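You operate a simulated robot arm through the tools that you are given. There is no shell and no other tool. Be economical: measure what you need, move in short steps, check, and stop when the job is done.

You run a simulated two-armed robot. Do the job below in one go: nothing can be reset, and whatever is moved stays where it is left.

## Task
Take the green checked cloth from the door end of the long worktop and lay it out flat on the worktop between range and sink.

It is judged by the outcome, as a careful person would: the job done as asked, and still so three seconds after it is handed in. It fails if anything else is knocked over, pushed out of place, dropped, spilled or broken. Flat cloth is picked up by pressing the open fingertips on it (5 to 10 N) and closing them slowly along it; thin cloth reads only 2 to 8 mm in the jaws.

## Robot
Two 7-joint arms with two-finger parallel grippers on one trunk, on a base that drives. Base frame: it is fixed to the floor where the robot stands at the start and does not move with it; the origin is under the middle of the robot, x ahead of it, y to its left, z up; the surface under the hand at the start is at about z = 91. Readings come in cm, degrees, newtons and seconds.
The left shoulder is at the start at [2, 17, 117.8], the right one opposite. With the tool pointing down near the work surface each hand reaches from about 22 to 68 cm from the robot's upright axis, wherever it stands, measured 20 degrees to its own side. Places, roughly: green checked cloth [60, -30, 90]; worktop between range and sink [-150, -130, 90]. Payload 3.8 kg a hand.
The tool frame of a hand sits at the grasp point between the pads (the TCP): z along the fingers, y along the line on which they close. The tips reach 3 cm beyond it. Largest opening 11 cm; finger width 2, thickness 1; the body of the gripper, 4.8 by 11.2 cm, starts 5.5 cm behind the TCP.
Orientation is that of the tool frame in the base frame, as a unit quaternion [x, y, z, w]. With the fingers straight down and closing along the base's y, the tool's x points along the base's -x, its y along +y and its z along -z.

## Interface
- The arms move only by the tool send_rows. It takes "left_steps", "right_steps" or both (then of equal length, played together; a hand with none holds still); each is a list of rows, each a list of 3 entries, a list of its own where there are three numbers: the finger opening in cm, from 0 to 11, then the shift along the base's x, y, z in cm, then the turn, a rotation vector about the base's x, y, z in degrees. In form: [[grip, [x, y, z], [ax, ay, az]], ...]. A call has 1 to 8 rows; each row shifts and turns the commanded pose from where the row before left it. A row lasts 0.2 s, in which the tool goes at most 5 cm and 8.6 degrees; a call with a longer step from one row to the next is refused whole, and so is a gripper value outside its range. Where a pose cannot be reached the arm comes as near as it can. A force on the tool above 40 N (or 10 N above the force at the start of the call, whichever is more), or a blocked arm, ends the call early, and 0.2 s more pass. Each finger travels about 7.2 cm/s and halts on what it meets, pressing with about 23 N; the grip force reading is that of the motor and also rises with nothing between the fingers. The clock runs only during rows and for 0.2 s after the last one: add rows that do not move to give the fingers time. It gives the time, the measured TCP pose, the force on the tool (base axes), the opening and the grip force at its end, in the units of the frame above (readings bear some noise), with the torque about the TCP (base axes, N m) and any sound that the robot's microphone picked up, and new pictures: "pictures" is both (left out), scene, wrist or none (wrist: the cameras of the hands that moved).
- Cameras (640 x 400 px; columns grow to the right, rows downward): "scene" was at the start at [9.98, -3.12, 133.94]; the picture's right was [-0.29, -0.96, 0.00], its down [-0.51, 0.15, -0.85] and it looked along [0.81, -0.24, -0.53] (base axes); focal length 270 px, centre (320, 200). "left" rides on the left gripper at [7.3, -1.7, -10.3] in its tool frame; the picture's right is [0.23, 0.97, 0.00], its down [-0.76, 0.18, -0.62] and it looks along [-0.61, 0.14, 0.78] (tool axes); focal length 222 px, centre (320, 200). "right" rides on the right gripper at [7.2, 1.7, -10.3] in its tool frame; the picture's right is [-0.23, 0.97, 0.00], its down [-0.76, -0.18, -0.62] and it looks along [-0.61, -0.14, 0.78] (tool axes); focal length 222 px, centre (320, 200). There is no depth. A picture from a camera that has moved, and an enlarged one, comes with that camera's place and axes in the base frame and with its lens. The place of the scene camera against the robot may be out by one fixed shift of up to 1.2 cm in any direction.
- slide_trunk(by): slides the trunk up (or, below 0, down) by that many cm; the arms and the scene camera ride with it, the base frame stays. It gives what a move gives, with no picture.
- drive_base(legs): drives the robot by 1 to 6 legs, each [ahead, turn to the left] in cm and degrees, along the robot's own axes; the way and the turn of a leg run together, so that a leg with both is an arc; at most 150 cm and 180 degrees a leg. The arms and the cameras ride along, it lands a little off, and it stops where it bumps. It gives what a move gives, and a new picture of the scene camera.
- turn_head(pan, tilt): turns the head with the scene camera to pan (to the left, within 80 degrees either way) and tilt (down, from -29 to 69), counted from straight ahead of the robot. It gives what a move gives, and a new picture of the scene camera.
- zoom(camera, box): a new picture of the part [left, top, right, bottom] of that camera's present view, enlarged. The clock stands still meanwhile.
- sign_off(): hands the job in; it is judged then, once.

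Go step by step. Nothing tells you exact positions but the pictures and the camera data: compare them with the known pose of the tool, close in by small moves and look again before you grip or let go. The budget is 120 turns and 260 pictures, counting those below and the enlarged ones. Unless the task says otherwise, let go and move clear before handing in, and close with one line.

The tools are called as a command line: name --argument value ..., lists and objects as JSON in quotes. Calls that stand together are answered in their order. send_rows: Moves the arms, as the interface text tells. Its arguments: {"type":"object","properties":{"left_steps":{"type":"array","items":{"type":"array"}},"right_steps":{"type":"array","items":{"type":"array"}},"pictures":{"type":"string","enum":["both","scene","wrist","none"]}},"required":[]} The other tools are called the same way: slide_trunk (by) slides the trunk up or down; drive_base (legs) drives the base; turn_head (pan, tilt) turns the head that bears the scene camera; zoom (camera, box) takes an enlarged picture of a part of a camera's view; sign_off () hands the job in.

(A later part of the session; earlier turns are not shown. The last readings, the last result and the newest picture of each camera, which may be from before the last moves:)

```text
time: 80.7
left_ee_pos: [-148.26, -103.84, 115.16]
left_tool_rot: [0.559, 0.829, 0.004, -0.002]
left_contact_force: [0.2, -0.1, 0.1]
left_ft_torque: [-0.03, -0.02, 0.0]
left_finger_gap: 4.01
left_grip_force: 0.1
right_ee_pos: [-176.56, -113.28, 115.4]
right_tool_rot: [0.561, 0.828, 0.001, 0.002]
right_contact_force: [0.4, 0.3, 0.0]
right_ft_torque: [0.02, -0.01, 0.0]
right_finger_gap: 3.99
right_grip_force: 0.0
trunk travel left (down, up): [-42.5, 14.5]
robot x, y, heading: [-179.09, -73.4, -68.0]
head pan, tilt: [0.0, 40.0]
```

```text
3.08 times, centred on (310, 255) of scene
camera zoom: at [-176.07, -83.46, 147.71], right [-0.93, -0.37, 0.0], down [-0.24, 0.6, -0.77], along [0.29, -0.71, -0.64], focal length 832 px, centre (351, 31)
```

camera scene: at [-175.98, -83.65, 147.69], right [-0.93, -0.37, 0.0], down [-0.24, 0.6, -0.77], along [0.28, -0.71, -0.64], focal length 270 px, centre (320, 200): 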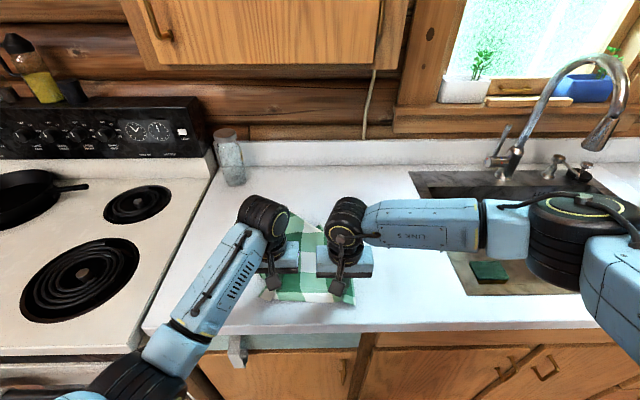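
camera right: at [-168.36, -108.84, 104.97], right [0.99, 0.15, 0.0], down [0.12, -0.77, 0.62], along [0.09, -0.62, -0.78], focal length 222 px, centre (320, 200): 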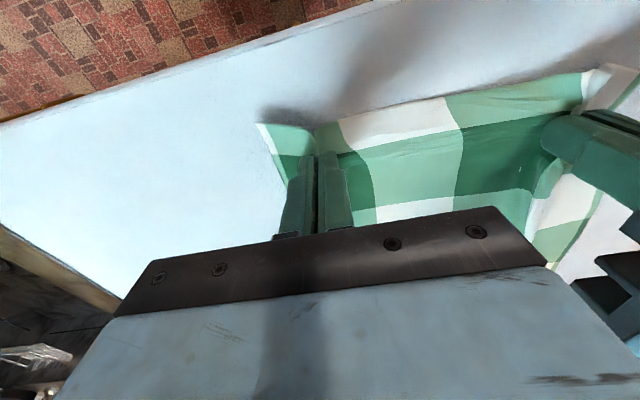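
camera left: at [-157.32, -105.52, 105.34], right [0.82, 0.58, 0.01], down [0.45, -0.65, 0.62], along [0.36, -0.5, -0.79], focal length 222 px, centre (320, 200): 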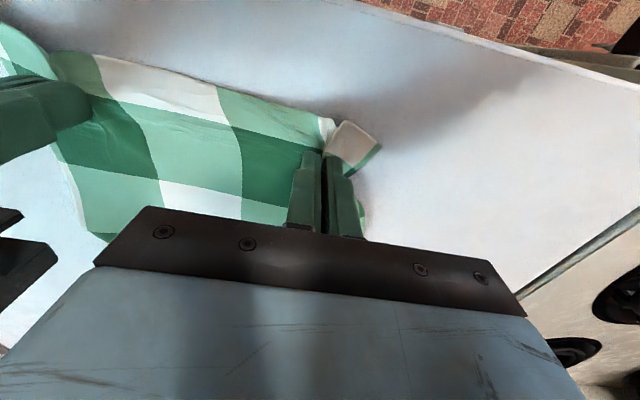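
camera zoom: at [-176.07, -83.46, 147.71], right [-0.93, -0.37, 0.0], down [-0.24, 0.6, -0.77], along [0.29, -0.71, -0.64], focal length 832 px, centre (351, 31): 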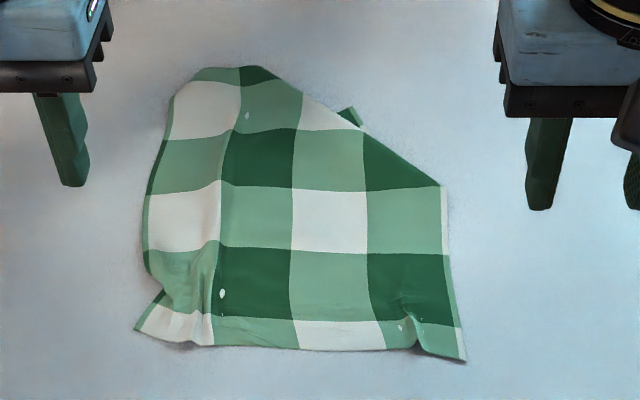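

Now the far-right corner is tucked because the grip was uneven. I'll re-grip both near corners evenly and this time lay it in the other direction (near hem first, hands moving away), where the trailing hem stays in view.

send_rows --left_steps '[[3.6, [-0.29, -1.34, -3.03], [0, 0, 0]], [3.6, [-0.29, -1.34, -3.03], [0, 0, 0]], [3.6, [-0.29, -1.34, -3.03], [0, 0, 0]], [3.6, [-0.29, -1.34, -3.03], [0, 0, 0]], [3.6, [-0.29, -1.34, -3.03], [0, 0, 0]], [3.6, [-0.29, -1.34, -3.03], [0, 0, 0]], [3.6, [0, 0, 0], [0, 0, 0]]]' --right_steps '[[3.6, [1.63, -0.72, -3.07], [0, 0, 0]], [3.6, [1.63, -0.72, -3.07], [0, 0, 0]], [3.6, [1.63, -0.72, -3.07], [0, 0, 0]], [3.6, [1.63, -0.72, -3.07], [0, 0, 0]], [3.6, [1.63, -0.72, -3.07], [0, 0, 0]], [3.6, [1.63, -0.72, -3.07], [0, 0, 0]], [3.6, [0, 0, 0], [0, 0, 0]]]' --pictures "wrist"

```text
time: 82.3
left_ee_pos: [-150.0, -111.78, 97.12]
left_tool_rot: [0.559, 0.829, 0.005, -0.002]
left_contact_force: [0.4, -0.9, -0.3]
left_ft_torque: [0.01, 0.0, -0.02]
left_finger_gap: 3.61
left_grip_force: 0.0
right_ee_pos: [-166.64, -117.61, 97.02]
right_tool_rot: [0.561, 0.828, 0.001, 0.001]
right_contact_force: [-0.4, 0.4, 0.2]
right_ft_torque: [0.0, 0.02, -0.02]
right_finger_gap: 3.62
right_grip_force: 0.0
trunk travel left (down, up): [-42.5, 14.5]
robot x, y, heading: [-179.29, -73.19, -68.0]
head pan, tilt: [0.0, 40.0]
camera right: at [-167.85, -110.22, 107.33], right [0.99, 0.15, 0.0], down [0.12, -0.77, 0.62], along [0.1, -0.62, -0.78], focal length 222 px, centre (320, 200)
camera left: at [-154.3, -105.79, 107.65], right [0.82, 0.57, 0.01], down [0.45, -0.65, 0.62], along [0.36, -0.5, -0.79], focal length 222 px, centre (320, 200)
```

right: 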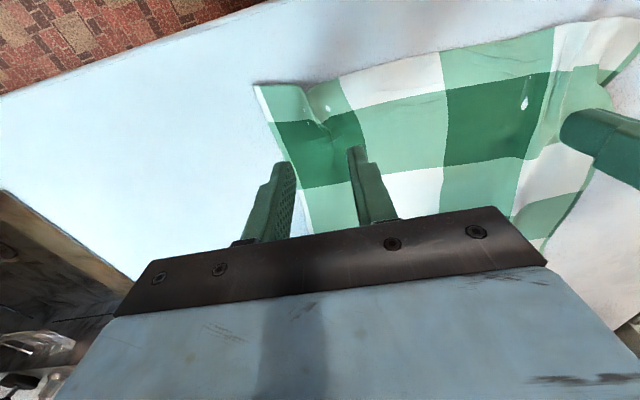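
left: 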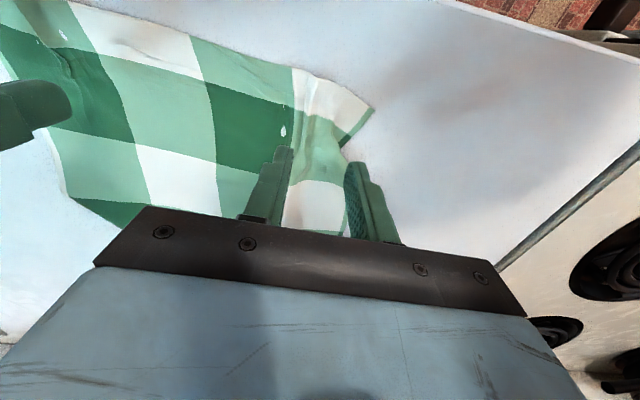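

Both hands are a bit too far in from the near edge. Shift the right 3 cm and the left 1.8 cm toward me, then press.

send_rows --left_steps '[[3.6, [-0.66, 0.7, 0], [0, 0, 0]], [3.6, [-0.66, 0.71, 0], [0, 0, 0]], [3.6, [0, 0, 0], [0, 0, 0]]]' --right_steps '[[3.6, [-0.42, 1.45, 0], [0, 0, 0]], [3.6, [-0.42, 1.44, 0], [0, 0, 0]], [3.6, [0, 0, 0], [0, 0, 0]]]' --pictures "wrist"

```text
time: 83.1
left_ee_pos: [-151.32, -110.48, 97.03]
left_tool_rot: [0.559, 0.829, 0.004, -0.003]
left_contact_force: [0.9, 0.6, 0.2]
left_ft_torque: [-0.02, 0.0, 0.02]
left_finger_gap: 3.61
left_grip_force: 0.1
right_ee_pos: [-167.45, -114.85, 96.92]
right_tool_rot: [0.562, 0.827, 0.001, 0.001]
right_contact_force: [0.2, 0.0, -0.4]
right_ft_torque: [-0.02, -0.01, -0.04]
right_finger_gap: 3.6
right_grip_force: 0.1
trunk travel left (down, up): [-42.5, 14.5]
robot x, y, heading: [-179.14, -73.21, -68.2]
head pan, tilt: [0.0, 40.0]
camera right: at [-168.7, -107.32, 107.31], right [0.99, 0.15, 0.0], down [0.12, -0.77, 0.62], along [0.09, -0.62, -0.78], focal length 222 px, centre (320, 200)
camera left: at [-155.6, -104.47, 107.59], right [0.82, 0.58, 0.01], down [0.45, -0.65, 0.62], along [0.36, -0.5, -0.79], focal length 222 px, centre (320, 200)
```

right: 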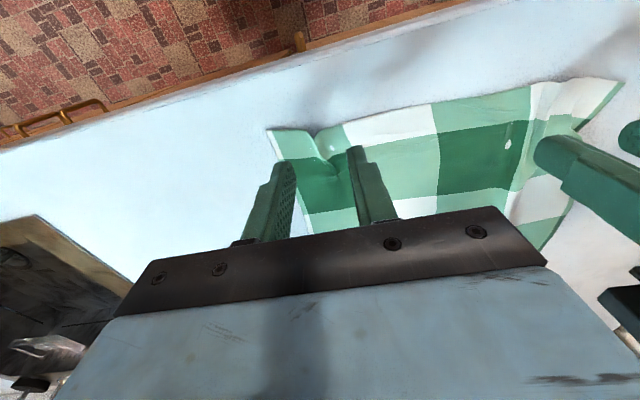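
left: 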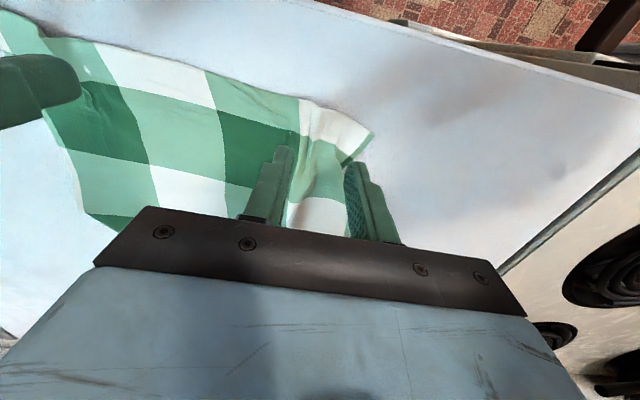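

Well placed. Lower and press.

send_rows --left_steps '[[3.2, [0, 0, -1.2], [0, 0, 0]], [3.2, [0, 0, -1], [0, 0, 0]], [3.2, [0, 0, -0.6], [0, 0, 0]], [3.2, [0, 0, -0.2], [0, 0, 0]], [3.2, [0, 0, 0], [0, 0, 0]]]' --right_steps '[[3.6, [0, 0, -1.2], [0, 0, 0]], [3.6, [0, 0, -1], [0, 0, 0]], [3.6, [0, 0, -0.6], [0, 0, 0]], [3.6, [0, 0, -0.1], [0, 0, 0]], [3.6, [0, 0, 0], [0, 0, 0]]]' --pictures "none"

```text
time: 84.3
left_ee_pos: [-151.42, -110.5, 94.14]
left_tool_rot: [0.559, 0.829, 0.003, -0.001]
left_contact_force: [0.3, 0.6, 11.4]
left_ft_torque: [0.02, -0.21, 0.01]
left_finger_gap: 3.21
left_grip_force: 0.1
right_ee_pos: [-167.54, -114.72, 94.06]
right_tool_rot: [0.561, 0.828, 0.001, 0.001]
right_contact_force: [0.3, -1.6, 4.1]
right_ft_torque: [-0.03, 0.04, -0.02]
right_finger_gap: 3.6
right_grip_force: 0.0
trunk travel left (down, up): [-42.5, 14.5]
robot x, y, heading: [-179.13, -73.1, -68.0]
head pan, tilt: [0.0, 40.0]
```

send_rows --left_steps '[[3, [0, 0, 0], [0, 0, 0]], [2.5, [0, 0, 0], [0, 0, 0]], [2, [0, 0, 0], [0, 0, 0]], [1.5, [0, 0, 0], [0, 0, 0]], [1, [0, 0, 0], [0, 0, 0]], [0.5, [0, 0, 0], [0, 0, 0]], [0, [0, 0, 0], [0, 0, 0]], [0, [0, 0, 0], [0, 0, 0]]]' --right_steps '[[3.2, [0, 0, -0.05], [0, 0, 0]], [2.7, [0, 0, 0], [0, 0, 0]], [2.2, [0, 0, 0], [0, 0, 0]], [1.6, [0, 0, 0], [0, 0, 0]], [1, [0, 0, 0], [0, 0, 0]], [0.5, [0, 0, 0], [0, 0, 0]], [0, [0, 0, 0], [0, 0, 0]], [0, [0, 0, 0], [0, 0, 0]]]' --pictures "wrist"

```text
time: 86.1
left_ee_pos: [-151.48, -110.47, 94.08]
left_tool_rot: [0.559, 0.829, 0.002, -0.002]
left_contact_force: [-5.9, -3.6, 20.0]
left_ft_torque: [-0.18, 0.04, 0.08]
left_finger_gap: 0.23
left_grip_force: 23.0
right_ee_pos: [-167.46, -114.57, 94.12]
right_tool_rot: [0.561, 0.828, 0.001, 0.001]
right_contact_force: [6.4, 1.9, 10.6]
right_ft_torque: [0.11, -0.2, 0.02]
right_finger_gap: 0.2
right_grip_force: 22.7
trunk travel left (down, up): [-42.5, 14.5]
robot x, y, heading: [-179.23, -73.19, -68.1]
head pan, tilt: [0.0, 40.0]
camera right: at [-168.73, -107.15, 104.47], right [0.99, 0.15, 0.0], down [0.11, -0.77, 0.62], along [0.1, -0.62, -0.78], focal length 222 px, centre (320, 200)
camera left: at [-155.73, -104.38, 104.65], right [0.82, 0.57, 0.0], down [0.45, -0.64, 0.62], along [0.36, -0.51, -0.79], focal length 222 px, centre (320, 200)
```

right: 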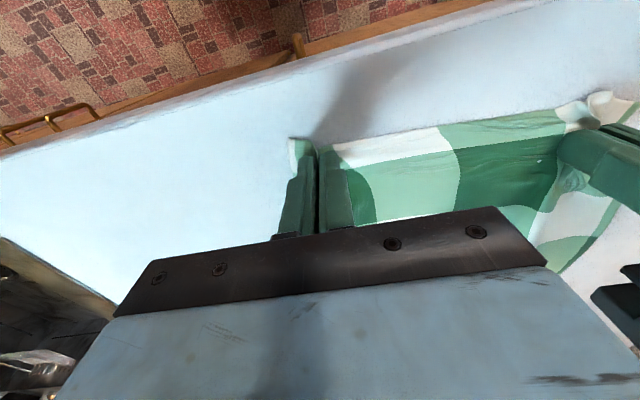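
left: 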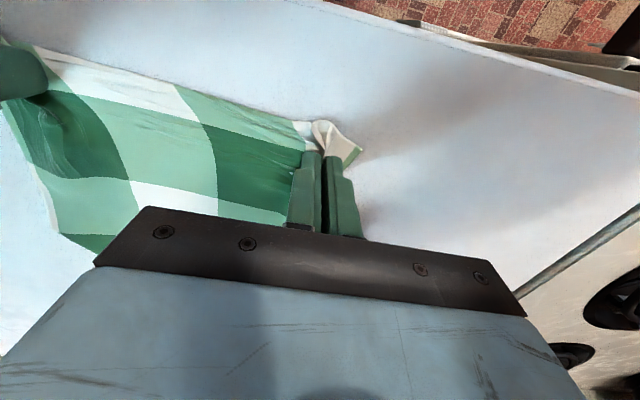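

Gripped closer to the corners. Lift up.

send_rows --left_steps '[[0, [-0.3, -0.12, 0.5], [0, 0, 0]], [0, [0, 0, 2], [0, 0, 0]], [0, [0.37, -0.93, 4.2], [0, 0, 0]], [0, [0.37, -0.93, 4.2], [0, 0, 0]], [0, [0.37, -0.93, 4.2], [0, 0, 0]], [0, [0.37, -0.93, 4.2], [0, 0, 0]], [0, [0.37, -0.93, 4.2], [0, 0, 0]], [0, [0.37, -0.93, 4.2], [0, 0, 0]]]' --right_steps '[[0, [0.3, 0.12, 0.5], [0, 0, 0]], [0, [0, 0, 2], [0, 0, 0]], [0, [0.37, -0.93, 4.2], [0, 0, 0]], [0, [0.37, -0.93, 4.2], [0, 0, 0]], [0, [0.37, -0.93, 4.2], [0, 0, 0]], [0, [0.37, -0.93, 4.2], [0, 0, 0]], [0, [0.37, -0.93, 4.2], [0, 0, 0]], [0, [0.37, -0.93, 4.2], [0, 0, 0]]]' --pictures "none"

send_rows --left_steps '[[0, [0, 0, 4], [0, 0, 0]], [0, [0, 0, 1], [0, 0, 0]], [0, [0, 0, 0], [0, 0, 0]], [0, [0, 0, 0], [0, 0, 0]]]' --right_steps '[[0, [0, 0, 4], [0, 0, 0]], [0, [0, 0, 1], [0, 0, 0]], [0, [0, 0, 0], [0, 0, 0]], [0, [0, 0, 0], [0, 0, 0]]]' --pictures "scene"

```text
time: 87.9
left_ee_pos: [-149.45, -116.11, 121.83]
left_tool_rot: [0.559, 0.829, 0.005, -0.003]
left_contact_force: [-3.2, -0.7, -0.8]
left_ft_torque: [-0.01, 0.07, 0.05]
left_finger_gap: 0.2
left_grip_force: 23.0
right_ee_pos: [-165.04, -120.32, 121.7]
right_tool_rot: [0.56, 0.828, 0.001, 0.002]
right_contact_force: [3.8, 0.7, -0.3]
right_ft_torque: [0.05, -0.12, 0.01]
right_finger_gap: 0.22
right_grip_force: 23.1
trunk travel left (down, up): [-42.5, 14.5]
robot x, y, heading: [-179.32, -73.22, -68.0]
head pan, tilt: [0.0, 40.0]
```

```text
time: 88.9
left_ee_pos: [-149.4, -116.26, 126.59]
left_tool_rot: [0.559, 0.829, 0.005, -0.003]
left_contact_force: [-2.2, -1.3, -0.3]
left_ft_torque: [-0.04, 0.07, 0.02]
left_finger_gap: 0.21
left_grip_force: 23.2
right_ee_pos: [-164.83, -120.16, 126.73]
right_tool_rot: [0.562, 0.827, 0.001, 0.0]
right_contact_force: [1.7, 0.8, -0.4]
right_ft_torque: [0.0, -0.06, 0.03]
right_finger_gap: 0.2
right_grip_force: 22.8
trunk travel left (down, up): [-42.5, 14.5]
robot x, y, heading: [-179.56, -73.21, -68.0]
head pan, tilt: [0.0, 40.0]
camera scene: at [-175.99, -83.62, 147.69], right [-0.93, -0.37, 0.0], down [-0.24, 0.6, -0.77], along [0.28, -0.71, -0.64], focal length 270 px, centre (320, 200)
```

scene: 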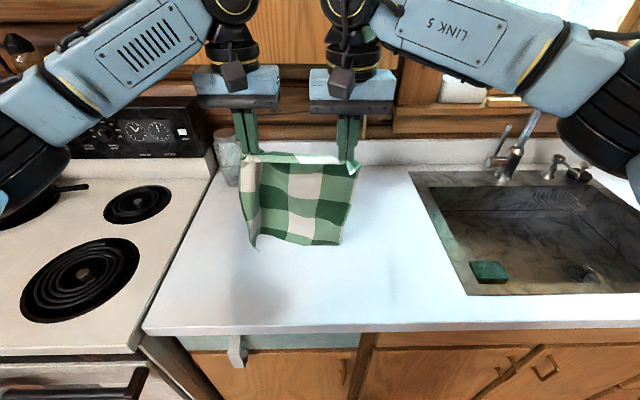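

Much better; the hem hangs level, with only a narrow strip at the left turned toward me. I'll back off a little and lower until the hem is nearly down, evening up the hands.

send_rows --left_steps '[[0, [-0.47, 1.16, -1.5], [0, 0, 0]], [0, [-0.47, 1.16, -1.5], [0, 0, 0]], [0, [-0.47, 1.16, -1.5], [0, 0, 0]], [0, [-0.47, 1.16, -1.5], [0, 0, 0]], [0, [0, 0, 0], [0, 0, 0]], [0, [0, 0, 0], [0, 0, 0]]]' --right_steps '[[0, [-0.28, 0.7, -1.5], [0, 0, 0]], [0, [-0.28, 0.7, -1.5], [0, 0, 0]], [0, [-0.28, 0.7, -1.5], [0, 0, 0]], [0, [-0.28, 0.7, -1.5], [0, 0, 0]], [0, [0, 0, 0], [0, 0, 0]], [0, [0, 0, 0], [0, 0, 0]]]' --pictures "scene"

zoom --camera "scene" --box '[200, 130, 410, 300]'

```text
time: 90.3
left_ee_pos: [-151.3, -111.51, 120.74]
left_tool_rot: [0.56, 0.829, 0.004, -0.002]
left_contact_force: [-2.7, -0.1, 0.6]
left_ft_torque: [-0.02, 0.05, 0.0]
left_finger_gap: 0.22
left_grip_force: 23.0
right_ee_pos: [-166.09, -117.51, 120.62]
right_tool_rot: [0.561, 0.828, 0.001, 0.0]
right_contact_force: [2.6, 0.6, 0.8]
right_ft_torque: [0.02, -0.07, -0.01]
right_finger_gap: 0.22
right_grip_force: 22.9
trunk travel left (down, up): [-42.5, 14.5]
robot x, y, heading: [-179.14, -73.37, -67.9]
head pan, tilt: [0.0, 40.0]
camera scene: at [-175.99, -83.61, 147.69], right [-0.93, -0.37, 0.0], down [-0.24, 0.6, -0.77], along [0.28, -0.71, -0.64], focal length 270 px, centre (320, 200)
```

scene: 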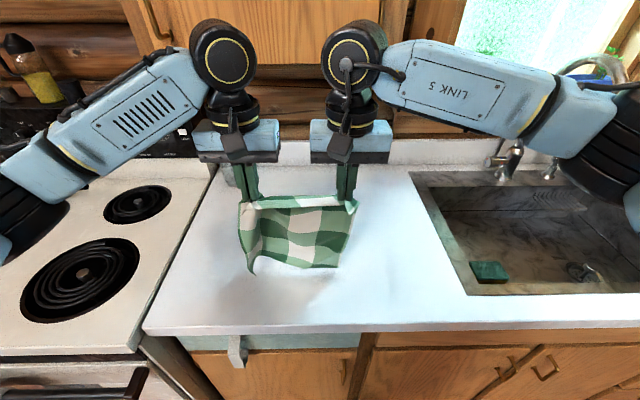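

```text
2.35 times, centred on (305, 215) of scene
camera zoom: at [-175.99, -83.61, 147.69], right [-0.93, -0.37, 0.0], down [-0.24, 0.6, -0.77], along [0.28, -0.71, -0.64], focal length 636 px, centre (355, 165)
```

zoom: 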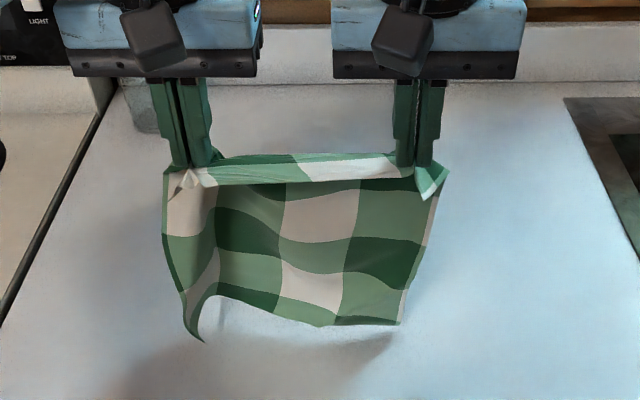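

Since the gripped near-edge flap hangs on my side, laying toward me is the right direction after all. I'll yaw the left hand a bit to open out the left strip, while lifting and reaching out again.

send_rows --left_steps '[[0, [0, 0, 3], [0, 0, -8]], [0, [0, 0, 3], [0, 0, -8]], [0, [0, 0, 1], [0, 0, -8]], [0, [0, 0, 0], [0, 0, -8]], [0, [0, 0, 0], [0, 0, 0]], [0, [0, 0, 0], [0, 0, 0]]]' --right_steps '[[0, [0, 0, 3], [0, 0, 0]], [0, [0, 0, 3], [0, 0, 0]], [0, [0, 0, 1], [0, 0, 0]], [0, [0, 0, 0], [0, 0, 0]], [0, [0, 0, 0], [0, 0, 0]], [0, [0, 0, 0], [0, 0, 0]]]' --pictures "none"

zoom --camera "scene" --box '[200, 110, 410, 280]'

```text
time: 91.7
left_ee_pos: [-151.23, -111.65, 127.8]
left_tool_rot: [0.767, 0.642, 0.004, -0.002]
left_contact_force: [-8.0, -4.7, -0.3]
left_ft_torque: [-0.1, 0.23, 0.13]
left_finger_gap: 0.22
left_grip_force: 22.7
right_ee_pos: [-165.97, -117.5, 127.67]
right_tool_rot: [0.56, 0.828, 0.001, 0.0]
right_contact_force: [7.3, 4.3, 0.5]
right_ft_torque: [0.1, -0.24, 0.02]
right_finger_gap: 0.22
right_grip_force: 22.9
trunk travel left (down, up): [-42.5, 14.5]
robot x, y, heading: [-179.44, -72.73, -68.3]
head pan, tilt: [0.0, 40.0]
```

```text
2.35 times, centred on (305, 195) of scene
camera zoom: at [-175.99, -83.62, 147.69], right [-0.93, -0.37, 0.0], down [-0.24, 0.6, -0.77], along [0.28, -0.71, -0.64], focal length 636 px, centre (355, 212)
```

zoom: 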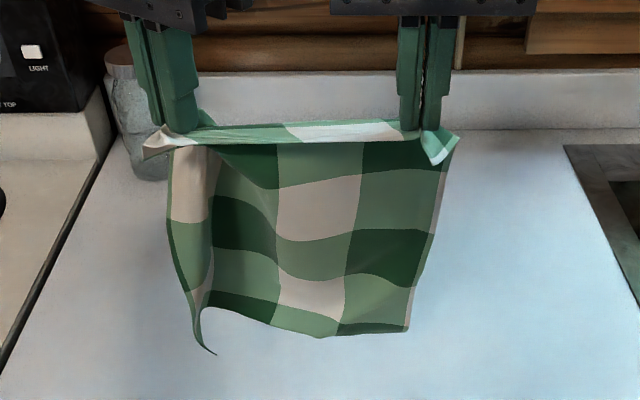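

send_rows --left_steps '[[0, [1.1, -2.3, -0.8], [-6.49, -2.63, 0]], [0, [1.1, -2.3, -0.8], [-6.49, -2.63, 0]], [0, [1.3, -2.23, -0.8], [-6.49, -2.63, 0]], [0, [1.3, -2.23, -0.8], [-6.49, -2.63, 0]], [0, [1.3, -2.23, -0.8], [-6.49, -2.63, 0]], [0, [1.3, -2.23, 0], [0, 0, 0]], [0, [1.3, -2.23, 0], [0, 0, 0]], [0, [1.3, -2.23, 0], [0, 0, 0]]]' --right_steps '[[0, [1.5, -2.16, -0.8], [-6.49, -2.63, 0]], [0, [1.5, -2.16, -0.8], [-6.49, -2.63, 0]], [0, [1.3, -2.23, -0.8], [-6.49, -2.63, 0]], [0, [1.3, -2.23, -0.8], [-6.49, -2.63, 0]], [0, [1.3, -2.23, -0.8], [-6.49, -2.63, 0]], [0, [1.3, -2.23, 0], [0, 0, 0]], [0, [1.3, -2.23, 0], [0, 0, 0]], [0, [1.3, -2.23, 0], [0, 0, 0]]]' --pictures "scene"

zoom --camera "scene" --box '[180, 90, 390, 240]'

```text
time: 93.5
left_ee_pos: [-141.3, -129.63, 123.66]
left_tool_rot: [0.731, 0.614, -0.088, 0.285]
left_contact_force: [-0.2, -0.8, 1.3]
left_ft_torque: [-0.03, 0.07, 0.03]
left_finger_gap: 0.22
left_grip_force: 22.3
right_ee_pos: [-155.26, -135.18, 123.7]
right_tool_rot: [0.534, 0.79, -0.167, 0.25]
right_contact_force: [1.6, 1.4, -0.2]
right_ft_torque: [0.02, -0.07, 0.05]
right_finger_gap: 0.22
right_grip_force: 22.7
trunk travel left (down, up): [-42.5, 14.5]
robot x, y, heading: [-179.18, -73.14, -68.5]
head pan, tilt: [0.0, 40.0]
camera scene: at [-175.92, -83.69, 147.68], right [-0.93, -0.37, 0.0], down [-0.24, 0.6, -0.77], along [0.28, -0.71, -0.64], focal length 270 px, centre (320, 200)
```

scene: 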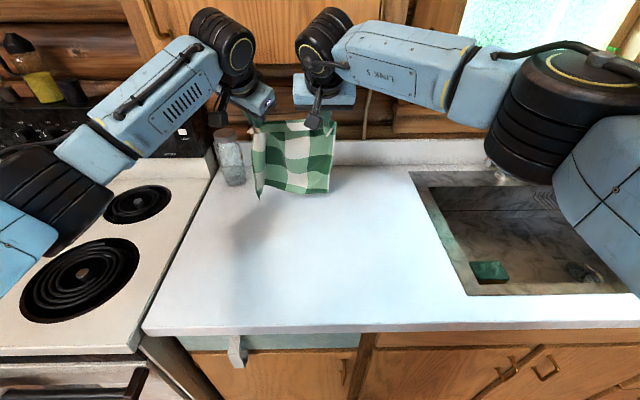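

```text
2.67 times, centred on (285, 165) of scene
camera zoom: at [-175.92, -83.69, 147.68], right [-0.93, -0.37, 0.0], down [-0.24, 0.6, -0.77], along [0.28, -0.71, -0.64], focal length 721 px, centre (413, 293)
```

zoom: 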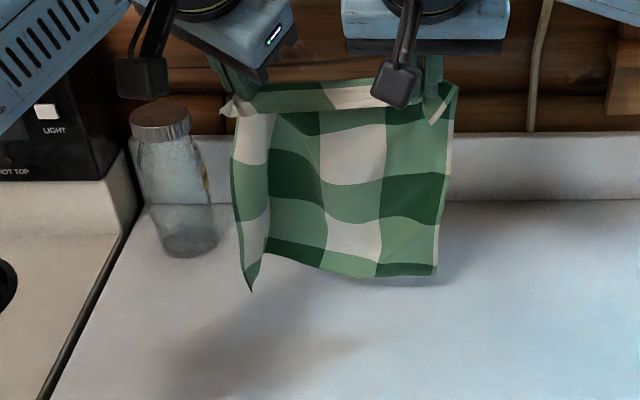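

The cloth hangs well with only the left strip slightly curled. Now lay down with the hem trailing: continuous motion toward me and slightly right.

send_rows --left_steps '[[0, [0, 0, -2], [0, 0, 0]], [0, [-0.65, 0.82, -2], [0, 0, 0]], [0, [-1.2, 1.67, -1.5], [0, 0, 0]], [0, [-1.49, 2.1, -1], [6.49, 2.63, 0]], [0, [-1.49, 2.1, -1.5], [6.49, 2.63, 0]], [0, [-1.2, 1.67, -2.5], [6.49, 2.63, 0]], [0, [-1.2, 1.67, -2.5], [6.49, 2.63, 0]], [0, [-0.74, 1.86, -2.5], [6.49, 2.63, 0]]]' --right_steps '[[0, [0, 0, -2], [0, 0, 0]], [0, [-0.65, 0.82, -2], [0, 0, 0]], [0, [-1.2, 1.67, -1.5], [0, 0, 0]], [0, [-1.49, 2.1, -1], [6.49, 2.63, 0]], [0, [-1.49, 2.1, -1.5], [6.49, 2.63, 0]], [0, [-1.2, 1.67, -2.5], [6.49, 2.63, 0]], [0, [-1.2, 1.67, -2.5], [6.49, 2.63, 0]], [0, [-0.74, 1.86, -2.5], [6.49, 2.63, 0]]]' --pictures "both"

```text
time: 95.3
left_ee_pos: [-149.38, -117.58, 108.16]
left_tool_rot: [0.767, 0.642, 0.005, -0.002]
left_contact_force: [-1.1, 0.1, 0.2]
left_ft_torque: [-0.02, 0.01, 0.03]
left_finger_gap: 0.2
left_grip_force: 22.7
right_ee_pos: [-163.14, -123.28, 108.22]
right_tool_rot: [0.562, 0.827, 0.002, -0.001]
right_contact_force: [2.3, 1.0, 1.1]
right_ft_torque: [0.02, -0.06, 0.03]
right_finger_gap: 0.21
right_grip_force: 23.2
trunk travel left (down, up): [-42.5, 14.5]
robot x, y, heading: [-179.42, -73.56, -68.2]
head pan, tilt: [0.0, 40.0]
camera scene: at [-175.96, -83.64, 147.69], right [-0.93, -0.37, 0.0], down [-0.24, 0.6, -0.77], along [0.28, -0.71, -0.64], focal length 270 px, centre (320, 200)
camera right: at [-164.42, -115.81, 118.5], right [0.99, 0.15, 0.0], down [0.12, -0.77, 0.62], along [0.09, -0.61, -0.78], focal length 222 px, centre (320, 200)
camera left: at [-149.73, -110.26, 118.79], right [1.0, 0.05, 0.01], down [0.04, -0.79, 0.62], along [0.04, -0.61, -0.79], focal length 222 px, centre (320, 200)
```

scene: 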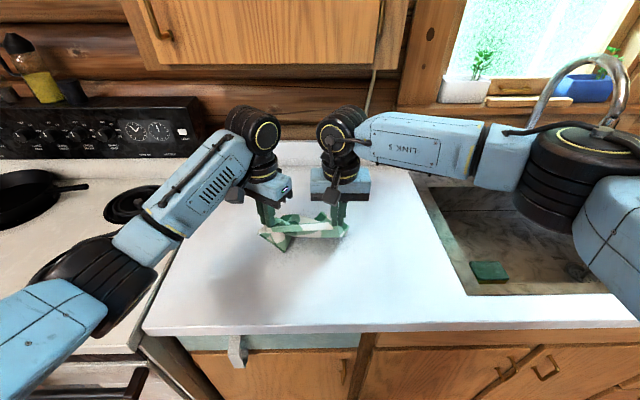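
right: 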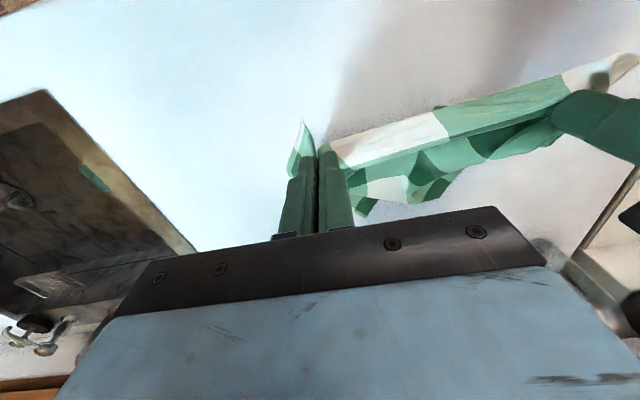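
left: 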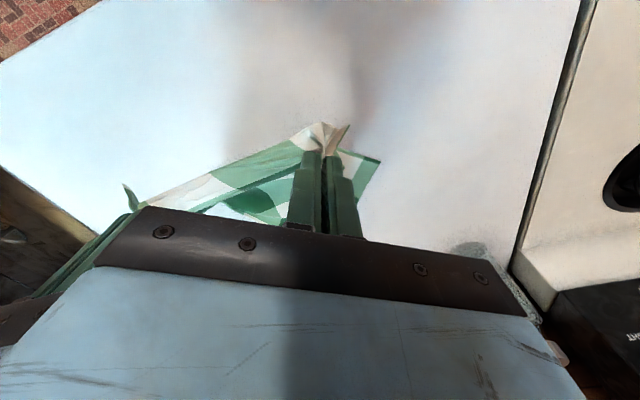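

The hem seems to have swung under and crumpled. I'll lift again, let it settle, and lower more slowly.

send_rows --left_steps '[[0, [0.37, -0.93, 3.5], [0, 0, 0]], [0, [0.37, -0.93, 3.5], [0, 0, 0]], [0, [0.37, -0.93, 3.5], [0, 0, 0]], [0, [0.37, -0.93, 3.5], [0, 0, 0]], [0, [0.37, -0.93, 3.5], [0, 0, 0]], [0, [0, 0, 1.5], [0, 0, 0]], [0, [0, 0, 0], [0, 0, 0]], [0, [0, 0, 0], [0, 0, 0]]]' --right_steps '[[0, [0.37, -0.93, 3.5], [0, 0, 0]], [0, [0.37, -0.93, 3.5], [0, 0, 0]], [0, [0.37, -0.93, 3.5], [0, 0, 0]], [0, [0.37, -0.93, 3.5], [0, 0, 0]], [0, [0.37, -0.93, 3.5], [0, 0, 0]], [0, [0, 0, 1.5], [0, 0, 0]], [0, [0, 0, 0], [0, 0, 0]], [0, [0, 0, 0], [0, 0, 0]]]' --pictures "none"

zoom --camera "scene" --box '[190, 90, 400, 240]'

```text
time: 97.1
left_ee_pos: [-147.4, -122.38, 127.26]
left_tool_rot: [0.767, 0.642, 0.005, -0.001]
left_contact_force: [-1.4, 0.3, -0.1]
left_ft_torque: [-0.01, 0.0, 0.05]
left_finger_gap: 0.23
left_grip_force: 22.5
right_ee_pos: [-161.33, -127.8, 127.08]
right_tool_rot: [0.561, 0.828, 0.001, 0.001]
right_contact_force: [0.5, 0.7, -0.2]
right_ft_torque: [0.01, 0.0, 0.0]
right_finger_gap: 0.2
right_grip_force: 22.9
trunk travel left (down, up): [-42.5, 14.5]
robot x, y, heading: [-179.42, -73.0, -68.2]
head pan, tilt: [0.0, 40.0]
```

```text
2.67 times, centred on (295, 165) of scene
camera zoom: at [-176.0, -83.61, 147.69], right [-0.93, -0.37, 0.0], down [-0.24, 0.6, -0.77], along [0.28, -0.71, -0.64], focal length 721 px, centre (387, 293)
```

zoom: 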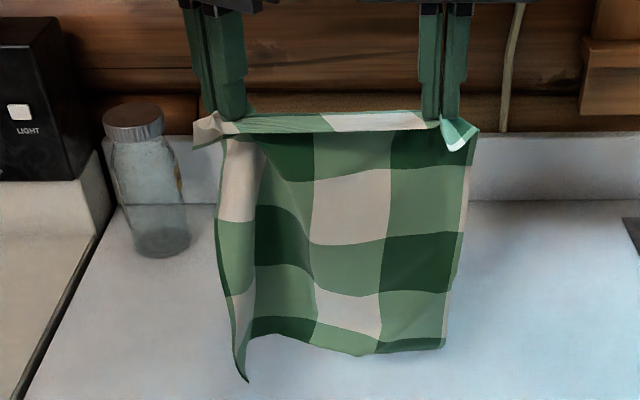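

send_rows --left_steps '[[0, [0.5, -1.25, -1], [-6.49, -2.63, 0]], [0, [0.5, -1.25, -1], [-6.49, -2.63, 0]], [0, [0.5, -1.25, -1], [-6.49, -2.63, 0]], [0, [0.5, -1.25, -1], [-6.49, -2.63, 0]], [0, [0.5, -1.25, -1], [-6.49, -2.63, 0]], [0, [0.5, -1.25, -0.7], [0, 0, 0]], [0, [0.2, -0.5, 0], [0, 0, 0]], [0, [0, 0, 0], [0, 0, 0]]]' --right_steps '[[0, [0.5, -1.25, -1], [-6.49, -2.63, 0]], [0, [0.5, -1.25, -1], [-6.49, -2.63, 0]], [0, [0.5, -1.25, -1], [-6.49, -2.63, 0]], [0, [0.5, -1.25, -1], [-6.49, -2.63, 0]], [0, [0.5, -1.25, -1], [-6.49, -2.63, 0]], [0, [0.5, -1.25, -0.7], [0, 0, 0]], [0, [0.2, -0.5, 0], [0, 0, 0]], [0, [0, 0, 0], [0, 0, 0]]]' --pictures "none"

send_rows --left_steps '[[0, [0, 0, 0], [0, 0, 0]], [0, [0, 0, 0], [0, 0, 0]], [0, [0, 0, 0], [0, 0, 0]], [0, [0, 0, -1], [0, 0, 0]], [0, [0, 0, -0.5], [0, 0, 0]], [0, [0, 0, 0], [0, 0, 0]]]' --right_steps '[[0, [0, 0, 0], [0, 0, 0]], [0, [0, 0, 0], [0, 0, 0]], [0, [0, 0, 0], [0, 0, 0]], [0, [0, 0, -1], [0, 0, 0]], [0, [0, 0, -0.5], [0, 0, 0]], [0, [0, 0, 0], [0, 0, 0]]]' --pictures "none"

zoom --camera "scene" --box '[190, 90, 400, 240]'

```text
time: 98.9
left_ee_pos: [-144.22, -130.36, 121.56]
left_tool_rot: [0.73, 0.614, -0.087, 0.286]
left_contact_force: [-1.2, -0.4, -0.3]
left_ft_torque: [-0.02, 0.03, -0.06]
left_finger_gap: 0.21
left_grip_force: 23.0
right_ee_pos: [-158.31, -136.05, 121.38]
right_tool_rot: [0.534, 0.79, -0.167, 0.25]
right_contact_force: [2.2, 0.8, -0.5]
right_ft_torque: [0.02, -0.01, 0.04]
right_finger_gap: 0.22
right_grip_force: 23.0
trunk travel left (down, up): [-42.5, 14.5]
robot x, y, heading: [-178.79, -73.26, -68.4]
head pan, tilt: [0.0, 40.0]
```

```text
time: 100.3
left_ee_pos: [-144.17, -130.33, 120.08]
left_tool_rot: [0.73, 0.614, -0.089, 0.286]
left_contact_force: [-1.0, -0.4, -0.2]
left_ft_torque: [0.0, 0.1, -0.06]
left_finger_gap: 0.21
left_grip_force: 23.2
right_ee_pos: [-158.26, -135.83, 120.04]
right_tool_rot: [0.535, 0.789, -0.167, 0.251]
right_contact_force: [1.8, 0.3, 0.1]
right_ft_torque: [0.02, -0.04, 0.05]
right_finger_gap: 0.19
right_grip_force: 22.6
trunk travel left (down, up): [-42.5, 14.5]
robot x, y, heading: [-179.56, -73.31, -68.4]
head pan, tilt: [0.0, 40.0]
```

```text
2.67 times, centred on (295, 165) of scene
camera zoom: at [-175.99, -83.62, 147.69], right [-0.93, -0.37, 0.0], down [-0.24, 0.6, -0.77], along [0.28, -0.71, -0.64], focal length 721 px, centre (387, 293)
```

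zoom: 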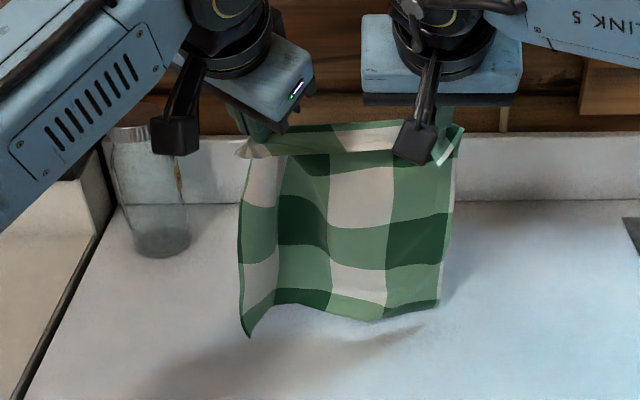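

The hem is straight and just above the surface. Lower slowly while creeping toward me.

send_rows --left_steps '[[0, [-0.19, 0.46, -0.8], [0, 0, 0]], [0, [-0.37, 0.93, -0.8], [0, 0, 0]], [0, [-0.63, 1.04, -0.8], [0, 0, 0]], [0, [-0.63, 1.04, -0.8], [0, 0, 0]], [0, [-0.63, 1.04, -0.8], [0, 0, 0]], [0, [-0.75, 1.32, -1], [0, 0, 0]], [0, [-0.75, 1.32, -1], [0, 0, 0]], [0, [0, 0, 0], [0, 0, 0]]]' --right_steps '[[0, [-0.19, 0.46, -0.8], [0, 0, 0]], [0, [-0.37, 0.93, -0.8], [0, 0, 0]], [0, [-0.63, 1.04, -0.8], [0, 0, 0]], [0, [-0.63, 1.04, -0.8], [0, 0, 0]], [0, [-0.63, 1.04, -0.8], [0, 0, 0]], [0, [-0.75, 1.32, -1], [0, 0, 0]], [0, [-0.75, 1.32, -1], [0, 0, 0]], [0, [0, 0, 0], [0, 0, 0]]]' --pictures "wrist"

zoom --camera "scene" --box '[190, 110, 400, 260]'

```text
time: 102.1
left_ee_pos: [-148.11, -123.16, 114.05]
left_tool_rot: [0.73, 0.615, -0.087, 0.285]
left_contact_force: [-2.4, -1.6, 0.6]
left_ft_torque: [-0.03, 0.04, 0.0]
left_finger_gap: 0.2
left_grip_force: 23.3
right_ee_pos: [-162.22, -128.75, 114.0]
right_tool_rot: [0.534, 0.79, -0.166, 0.251]
right_contact_force: [1.7, 0.7, -0.7]
right_ft_torque: [0.01, -0.03, 0.03]
right_finger_gap: 0.19
right_grip_force: 23.1
trunk travel left (down, up): [-42.5, 14.5]
robot x, y, heading: [-179.12, -72.83, -68.0]
head pan, tilt: [0.0, 40.0]
camera right: at [-165.11, -117.01, 118.28], right [0.97, 0.19, 0.13], down [-0.07, -0.31, 0.95], along [0.22, -0.93, -0.29], focal length 222 px, centre (320, 200)
camera left: at [-150.34, -111.47, 118.7], right [0.97, 0.11, 0.19], down [-0.14, -0.33, 0.93], along [0.17, -0.94, -0.31], focal length 222 px, centre (320, 200)
```

right: 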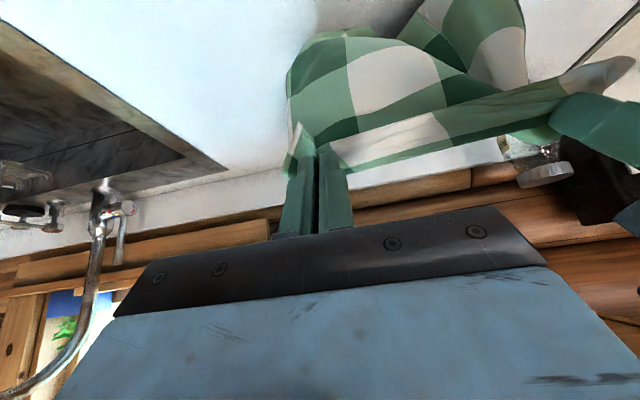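
left: 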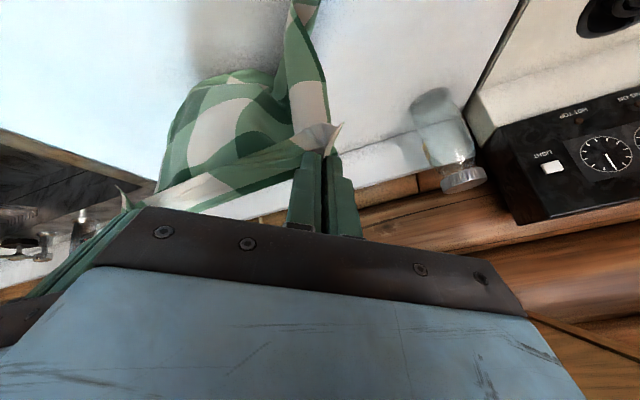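

```text
2.67 times, centred on (295, 185) of scene
camera zoom: at [-175.97, -83.64, 147.69], right [-0.93, -0.37, 0.0], down [-0.24, 0.6, -0.77], along [0.28, -0.71, -0.64], focal length 721 px, centre (387, 240)
```

zoom: 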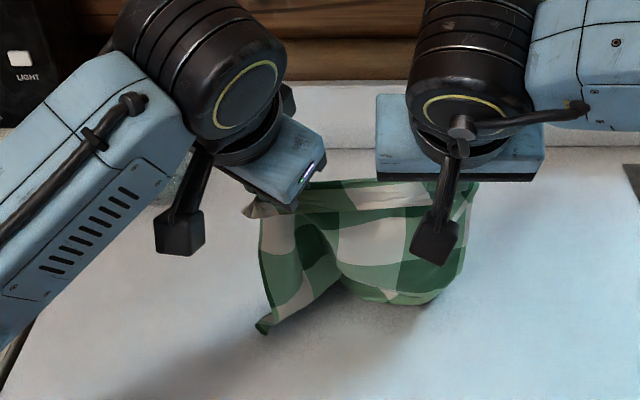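

The hem slides along the worktop and curls under. Better method: hang the cloth over the worktop's front edge and draw it onto the surface moving away, so the edge keeps the hem trailing straight. I'll lift and bring it back to the front edge.

send_rows --left_steps '[[0, [-0.37, 0.93, 4], [6.49, 2.63, 0]], [0, [-0.37, 0.93, 4], [6.49, 2.63, 0]], [0, [-0.37, 0.93, 4], [6.49, 2.63, 0]], [0, [-2.26, 2.97, 1], [6.49, 2.63, 0]], [0, [-2.26, 2.97, 1], [6.49, 2.63, 0]], [0, [-2.26, 2.97, 1], [0, 0, 8]], [0, [-2.26, 2.97, 1], [0, 0, 8]], [0, [-2.26, 2.97, 1], [0, 0, 8]]]' --right_steps '[[0, [-0.37, 0.93, 4], [6.49, 2.63, 0]], [0, [-0.37, 0.93, 4], [6.49, 2.63, 0]], [0, [-0.37, 0.93, 4], [6.49, 2.63, 0]], [0, [-2.26, 2.97, 1], [6.49, 2.63, 0]], [0, [-2.26, 2.97, 1], [6.49, 2.63, 0]], [0, [-2.26, 2.97, 1], [0, 0, 0]], [0, [-2.26, 2.97, 1], [0, 0, 0]], [0, [-2.26, 2.97, 1], [0, 0, 0]]]' --pictures "none"

send_rows --left_steps '[[0, [0, 0, 0], [0, 0, 8]], [0, [0, 0, 0], [0, 0, 0]], [0, [0, 0, 0], [0, 0, 0]]]' --right_steps '[[0, [0, 0, 0], [0, 0, 0]], [0, [0, 0, 0], [0, 0, 0]], [0, [0, 0, 0], [0, 0, 0]]]' --pictures "scene"

```text
time: 103.9
left_ee_pos: [-160.78, -105.41, 131.25]
left_tool_rot: [0.616, 0.788, 0.005, 0.0]
left_contact_force: [-0.1, 1.0, 0.4]
left_ft_torque: [-0.04, 0.01, -0.05]
left_finger_gap: 0.2
left_grip_force: 22.8
right_ee_pos: [-174.57, -110.85, 130.94]
right_tool_rot: [0.562, 0.827, 0.0, 0.001]
right_contact_force: [-0.5, 0.6, 0.0]
right_ft_torque: [0.0, 0.0, 0.01]
right_finger_gap: 0.21
right_grip_force: 22.9
trunk travel left (down, up): [-42.5, 14.5]
robot x, y, heading: [-179.15, -73.22, -68.1]
head pan, tilt: [0.0, 40.0]
```

```text
time: 104.7
left_ee_pos: [-160.65, -105.64, 131.17]
left_tool_rot: [0.558, 0.829, 0.005, -0.002]
left_contact_force: [0.4, 0.2, -0.2]
left_ft_torque: [-0.03, 0.03, -0.02]
left_finger_gap: 0.23
left_grip_force: 23.2
right_ee_pos: [-174.47, -111.0, 130.95]
right_tool_rot: [0.562, 0.827, 0.0, 0.0]
right_contact_force: [0.4, 0.1, 0.2]
right_ft_torque: [0.01, 0.0, 0.02]
right_finger_gap: 0.2
right_grip_force: 22.9
trunk travel left (down, up): [-42.5, 14.5]
robot x, y, heading: [-179.27, -73.26, -68.2]
head pan, tilt: [0.0, 40.0]
camera scene: at [-175.99, -83.62, 147.69], right [-0.93, -0.37, 0.0], down [-0.24, 0.6, -0.77], along [0.28, -0.71, -0.64], focal length 270 px, centre (320, 200)
```

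scene: 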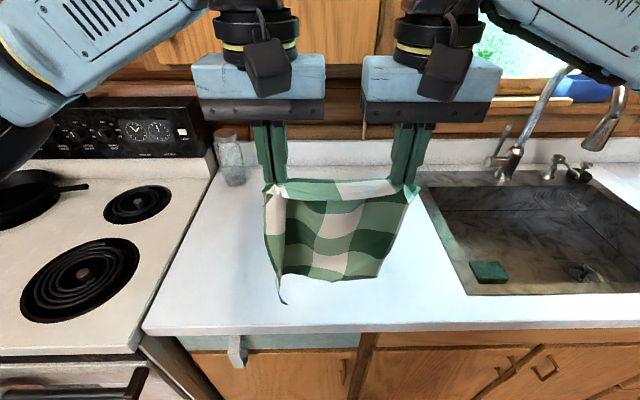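

send_rows --left_steps '[[0, [-0.74, 1.86, 0], [0, 0, 0]], [0, [-0.74, 1.86, 0], [0, 0, 0]], [0, [-0.74, 1.86, 0], [0, 0, 0]], [0, [0, 0, -4], [0, 0, 0]], [0, [0, 0, -4], [0, 0, 0]], [0, [0, 0, -4], [0, 0, 0]], [0, [0, 0, -4], [0, 0, 0]], [0, [0, 0, -3], [0, 0, 0]]]' --right_steps '[[0, [-0.74, 1.86, 0], [0, 0, 0]], [0, [-0.74, 1.86, 0], [0, 0, 0]], [0, [-0.74, 1.86, 0], [0, 0, 0]], [0, [0, 0, -4], [0, 0, 0]], [0, [0, 0, -4], [0, 0, 0]], [0, [0, 0, -4], [0, 0, 0]], [0, [0, 0, -4], [0, 0, 0]], [0, [0, 0, -3], [0, 0, 0]]]' --pictures "scene"

```text
time: 106.5
left_ee_pos: [-162.89, -99.89, 112.04]
left_tool_rot: [0.56, 0.829, 0.003, -0.003]
left_contact_force: [-0.6, -0.2, -0.6]
left_ft_torque: [-0.05, 0.01, -0.01]
left_finger_gap: 0.21
left_grip_force: 22.9
right_ee_pos: [-176.85, -105.44, 111.84]
right_tool_rot: [0.561, 0.828, 0.0, 0.0]
right_contact_force: [0.7, -0.1, 0.3]
right_ft_torque: [-0.01, 0.03, 0.02]
right_finger_gap: 0.21
right_grip_force: 23.2
trunk travel left (down, up): [-42.5, 14.5]
robot x, y, heading: [-179.29, -73.72, -68.2]
head pan, tilt: [0.0, 40.0]
camera scene: at [-175.99, -83.63, 147.69], right [-0.93, -0.37, 0.0], down [-0.24, 0.6, -0.77], along [0.28, -0.71, -0.64], focal length 270 px, centre (320, 200)
```

scene: 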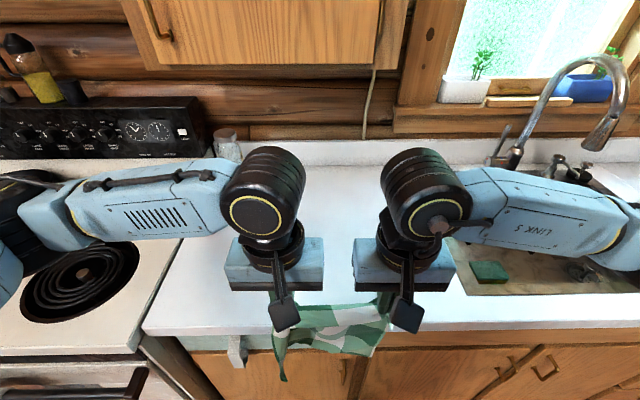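

The cloth now hangs in front of the worktop, hem about 10 cm below the top. Draw it up over the edge, moving away and down.

send_rows --left_steps '[[0, [0.93, -2.32, -0.5], [0, 0, 0]], [0, [0.93, -2.32, -0.5], [0, 0, 0]], [0, [0.93, -2.32, -1], [0, 0, 0]], [0, [0.93, -2.32, -1], [0, 0, 0]], [0, [0.93, -2.32, -1.5], [0, 0, 0]], [0, [0.93, -2.32, -1.5], [-6.49, -2.63, 0]], [0, [0.93, -2.32, -1.5], [-6.49, -2.63, 0]], [0, [0.93, -2.32, -1.5], [-6.49, -2.63, 0]]]' --right_steps '[[0, [0.93, -2.32, -0.5], [0, 0, 0]], [0, [0.93, -2.32, -0.5], [0, 0, 0]], [0, [0.93, -2.32, -1], [0, 0, 0]], [0, [0.93, -2.32, -1], [0, 0, 0]], [0, [0.93, -2.32, -1.5], [0, 0, 0]], [0, [0.93, -2.32, -1.5], [-6.49, -2.63, 0]], [0, [0.93, -2.32, -1.5], [-6.49, -2.63, 0]], [0, [0.93, -2.32, -1.5], [-6.49, -2.63, 0]]]' --pictures "scene"

```text
time: 108.3
left_ee_pos: [-155.44, -118.59, 103.03]
left_tool_rot: [0.55, 0.816, -0.098, 0.149]
left_contact_force: [0.9, 0.3, -0.2]
left_ft_torque: [-0.02, -0.01, -0.01]
left_finger_gap: 0.24
left_grip_force: 22.9
right_ee_pos: [-169.27, -124.09, 102.93]
right_tool_rot: [0.552, 0.814, -0.101, 0.152]
right_contact_force: [-0.3, -1.1, -0.3]
right_ft_torque: [0.0, -0.01, 0.0]
right_finger_gap: 0.19
right_grip_force: 22.8
trunk travel left (down, up): [-42.5, 14.5]
robot x, y, heading: [-178.98, -73.21, -68.2]
head pan, tilt: [0.0, 40.0]
camera scene: at [-175.98, -83.64, 147.69], right [-0.93, -0.37, 0.0], down [-0.24, 0.6, -0.77], along [0.28, -0.71, -0.64], focal length 270 px, centre (320, 200)
```

scene: 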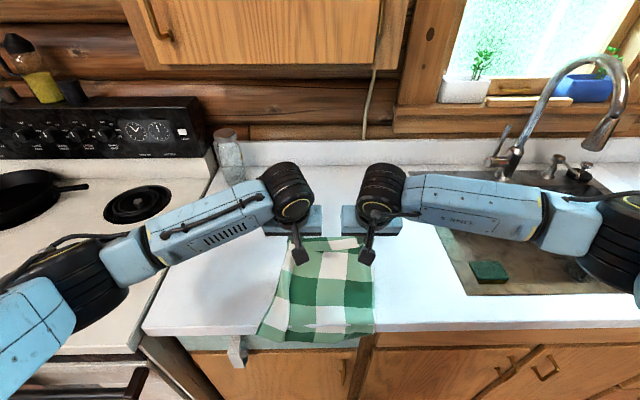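

Beautiful — the cloth is draping flat over the edge. Continue drawing it on, spreading the hands slightly.

send_rows --left_steps '[[0, [0.87, -1.97, -1.1], [0, 0, 0]], [0, [0.87, -1.97, -1.1], [0, 0, 0]], [0, [0.87, -1.97, -1.1], [0, 0, 0]], [0, [0.87, -1.97, -1.1], [0, 0, 0]], [0, [0.87, -1.97, -1.1], [0, 0, 0]], [0, [0.87, -1.97, -1.1], [0, 0, 0]], [0, [0, 0, 0], [0, 0, 0]]]' --right_steps '[[0, [0.73, -2.03, -1.1], [0, 0, 0]], [0, [0.73, -2.03, -1.1], [0, 0, 0]], [0, [0.73, -2.03, -1.1], [0, 0, 0]], [0, [0.73, -2.03, -1.1], [0, 0, 0]], [0, [0.73, -2.03, -1.1], [0, 0, 0]], [0, [0.73, -2.03, -1.1], [0, 0, 0]], [0, [0, 0, 0], [0, 0, 0]]]' --pictures "both"

```text
time: 109.9
left_ee_pos: [-150.18, -130.37, 96.37]
left_tool_rot: [0.55, 0.816, -0.098, 0.15]
left_contact_force: [-2.9, -1.6, 0.1]
left_ft_torque: [-0.01, 0.08, -0.03]
left_finger_gap: 0.19
left_grip_force: 22.9
right_ee_pos: [-164.99, -136.26, 96.27]
right_tool_rot: [0.551, 0.814, -0.1, 0.152]
right_contact_force: [2.5, 1.4, -0.5]
right_ft_torque: [0.06, -0.07, 0.05]
right_finger_gap: 0.22
right_grip_force: 22.9
trunk travel left (down, up): [-42.5, 14.5]
robot x, y, heading: [-179.65, -73.4, -68.1]
head pan, tilt: [0.0, 40.0]
camera scene: at [-176.01, -83.57, 147.7], right [-0.93, -0.37, 0.0], down [-0.24, 0.6, -0.77], along [0.28, -0.71, -0.64], focal length 270 px, centre (320, 200)
camera right: at [-167.36, -125.83, 103.34], right [0.98, 0.17, 0.09], down [0.01, -0.52, 0.85], along [0.19, -0.84, -0.51], focal length 222 px, centre (320, 200)
camera left: at [-155.65, -121.25, 103.72], right [0.82, 0.56, -0.08], down [0.35, -0.39, 0.85], along [0.45, -0.73, -0.52], focal length 222 px, centre (320, 200)
```

scene: 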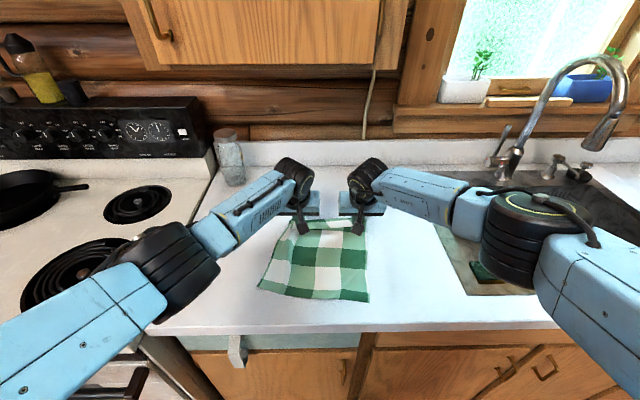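
right: 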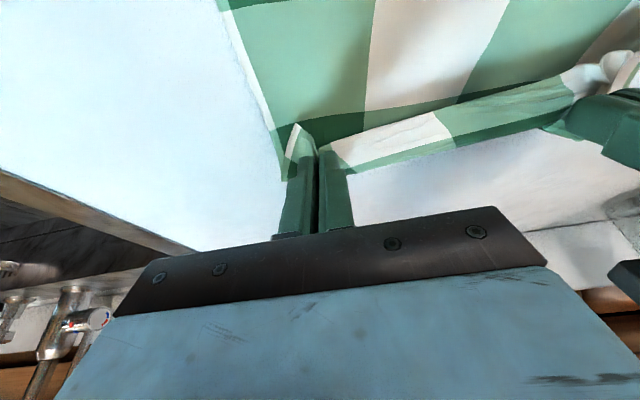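
left: 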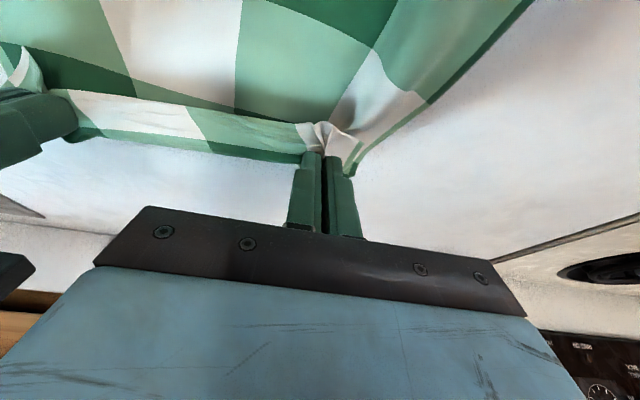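

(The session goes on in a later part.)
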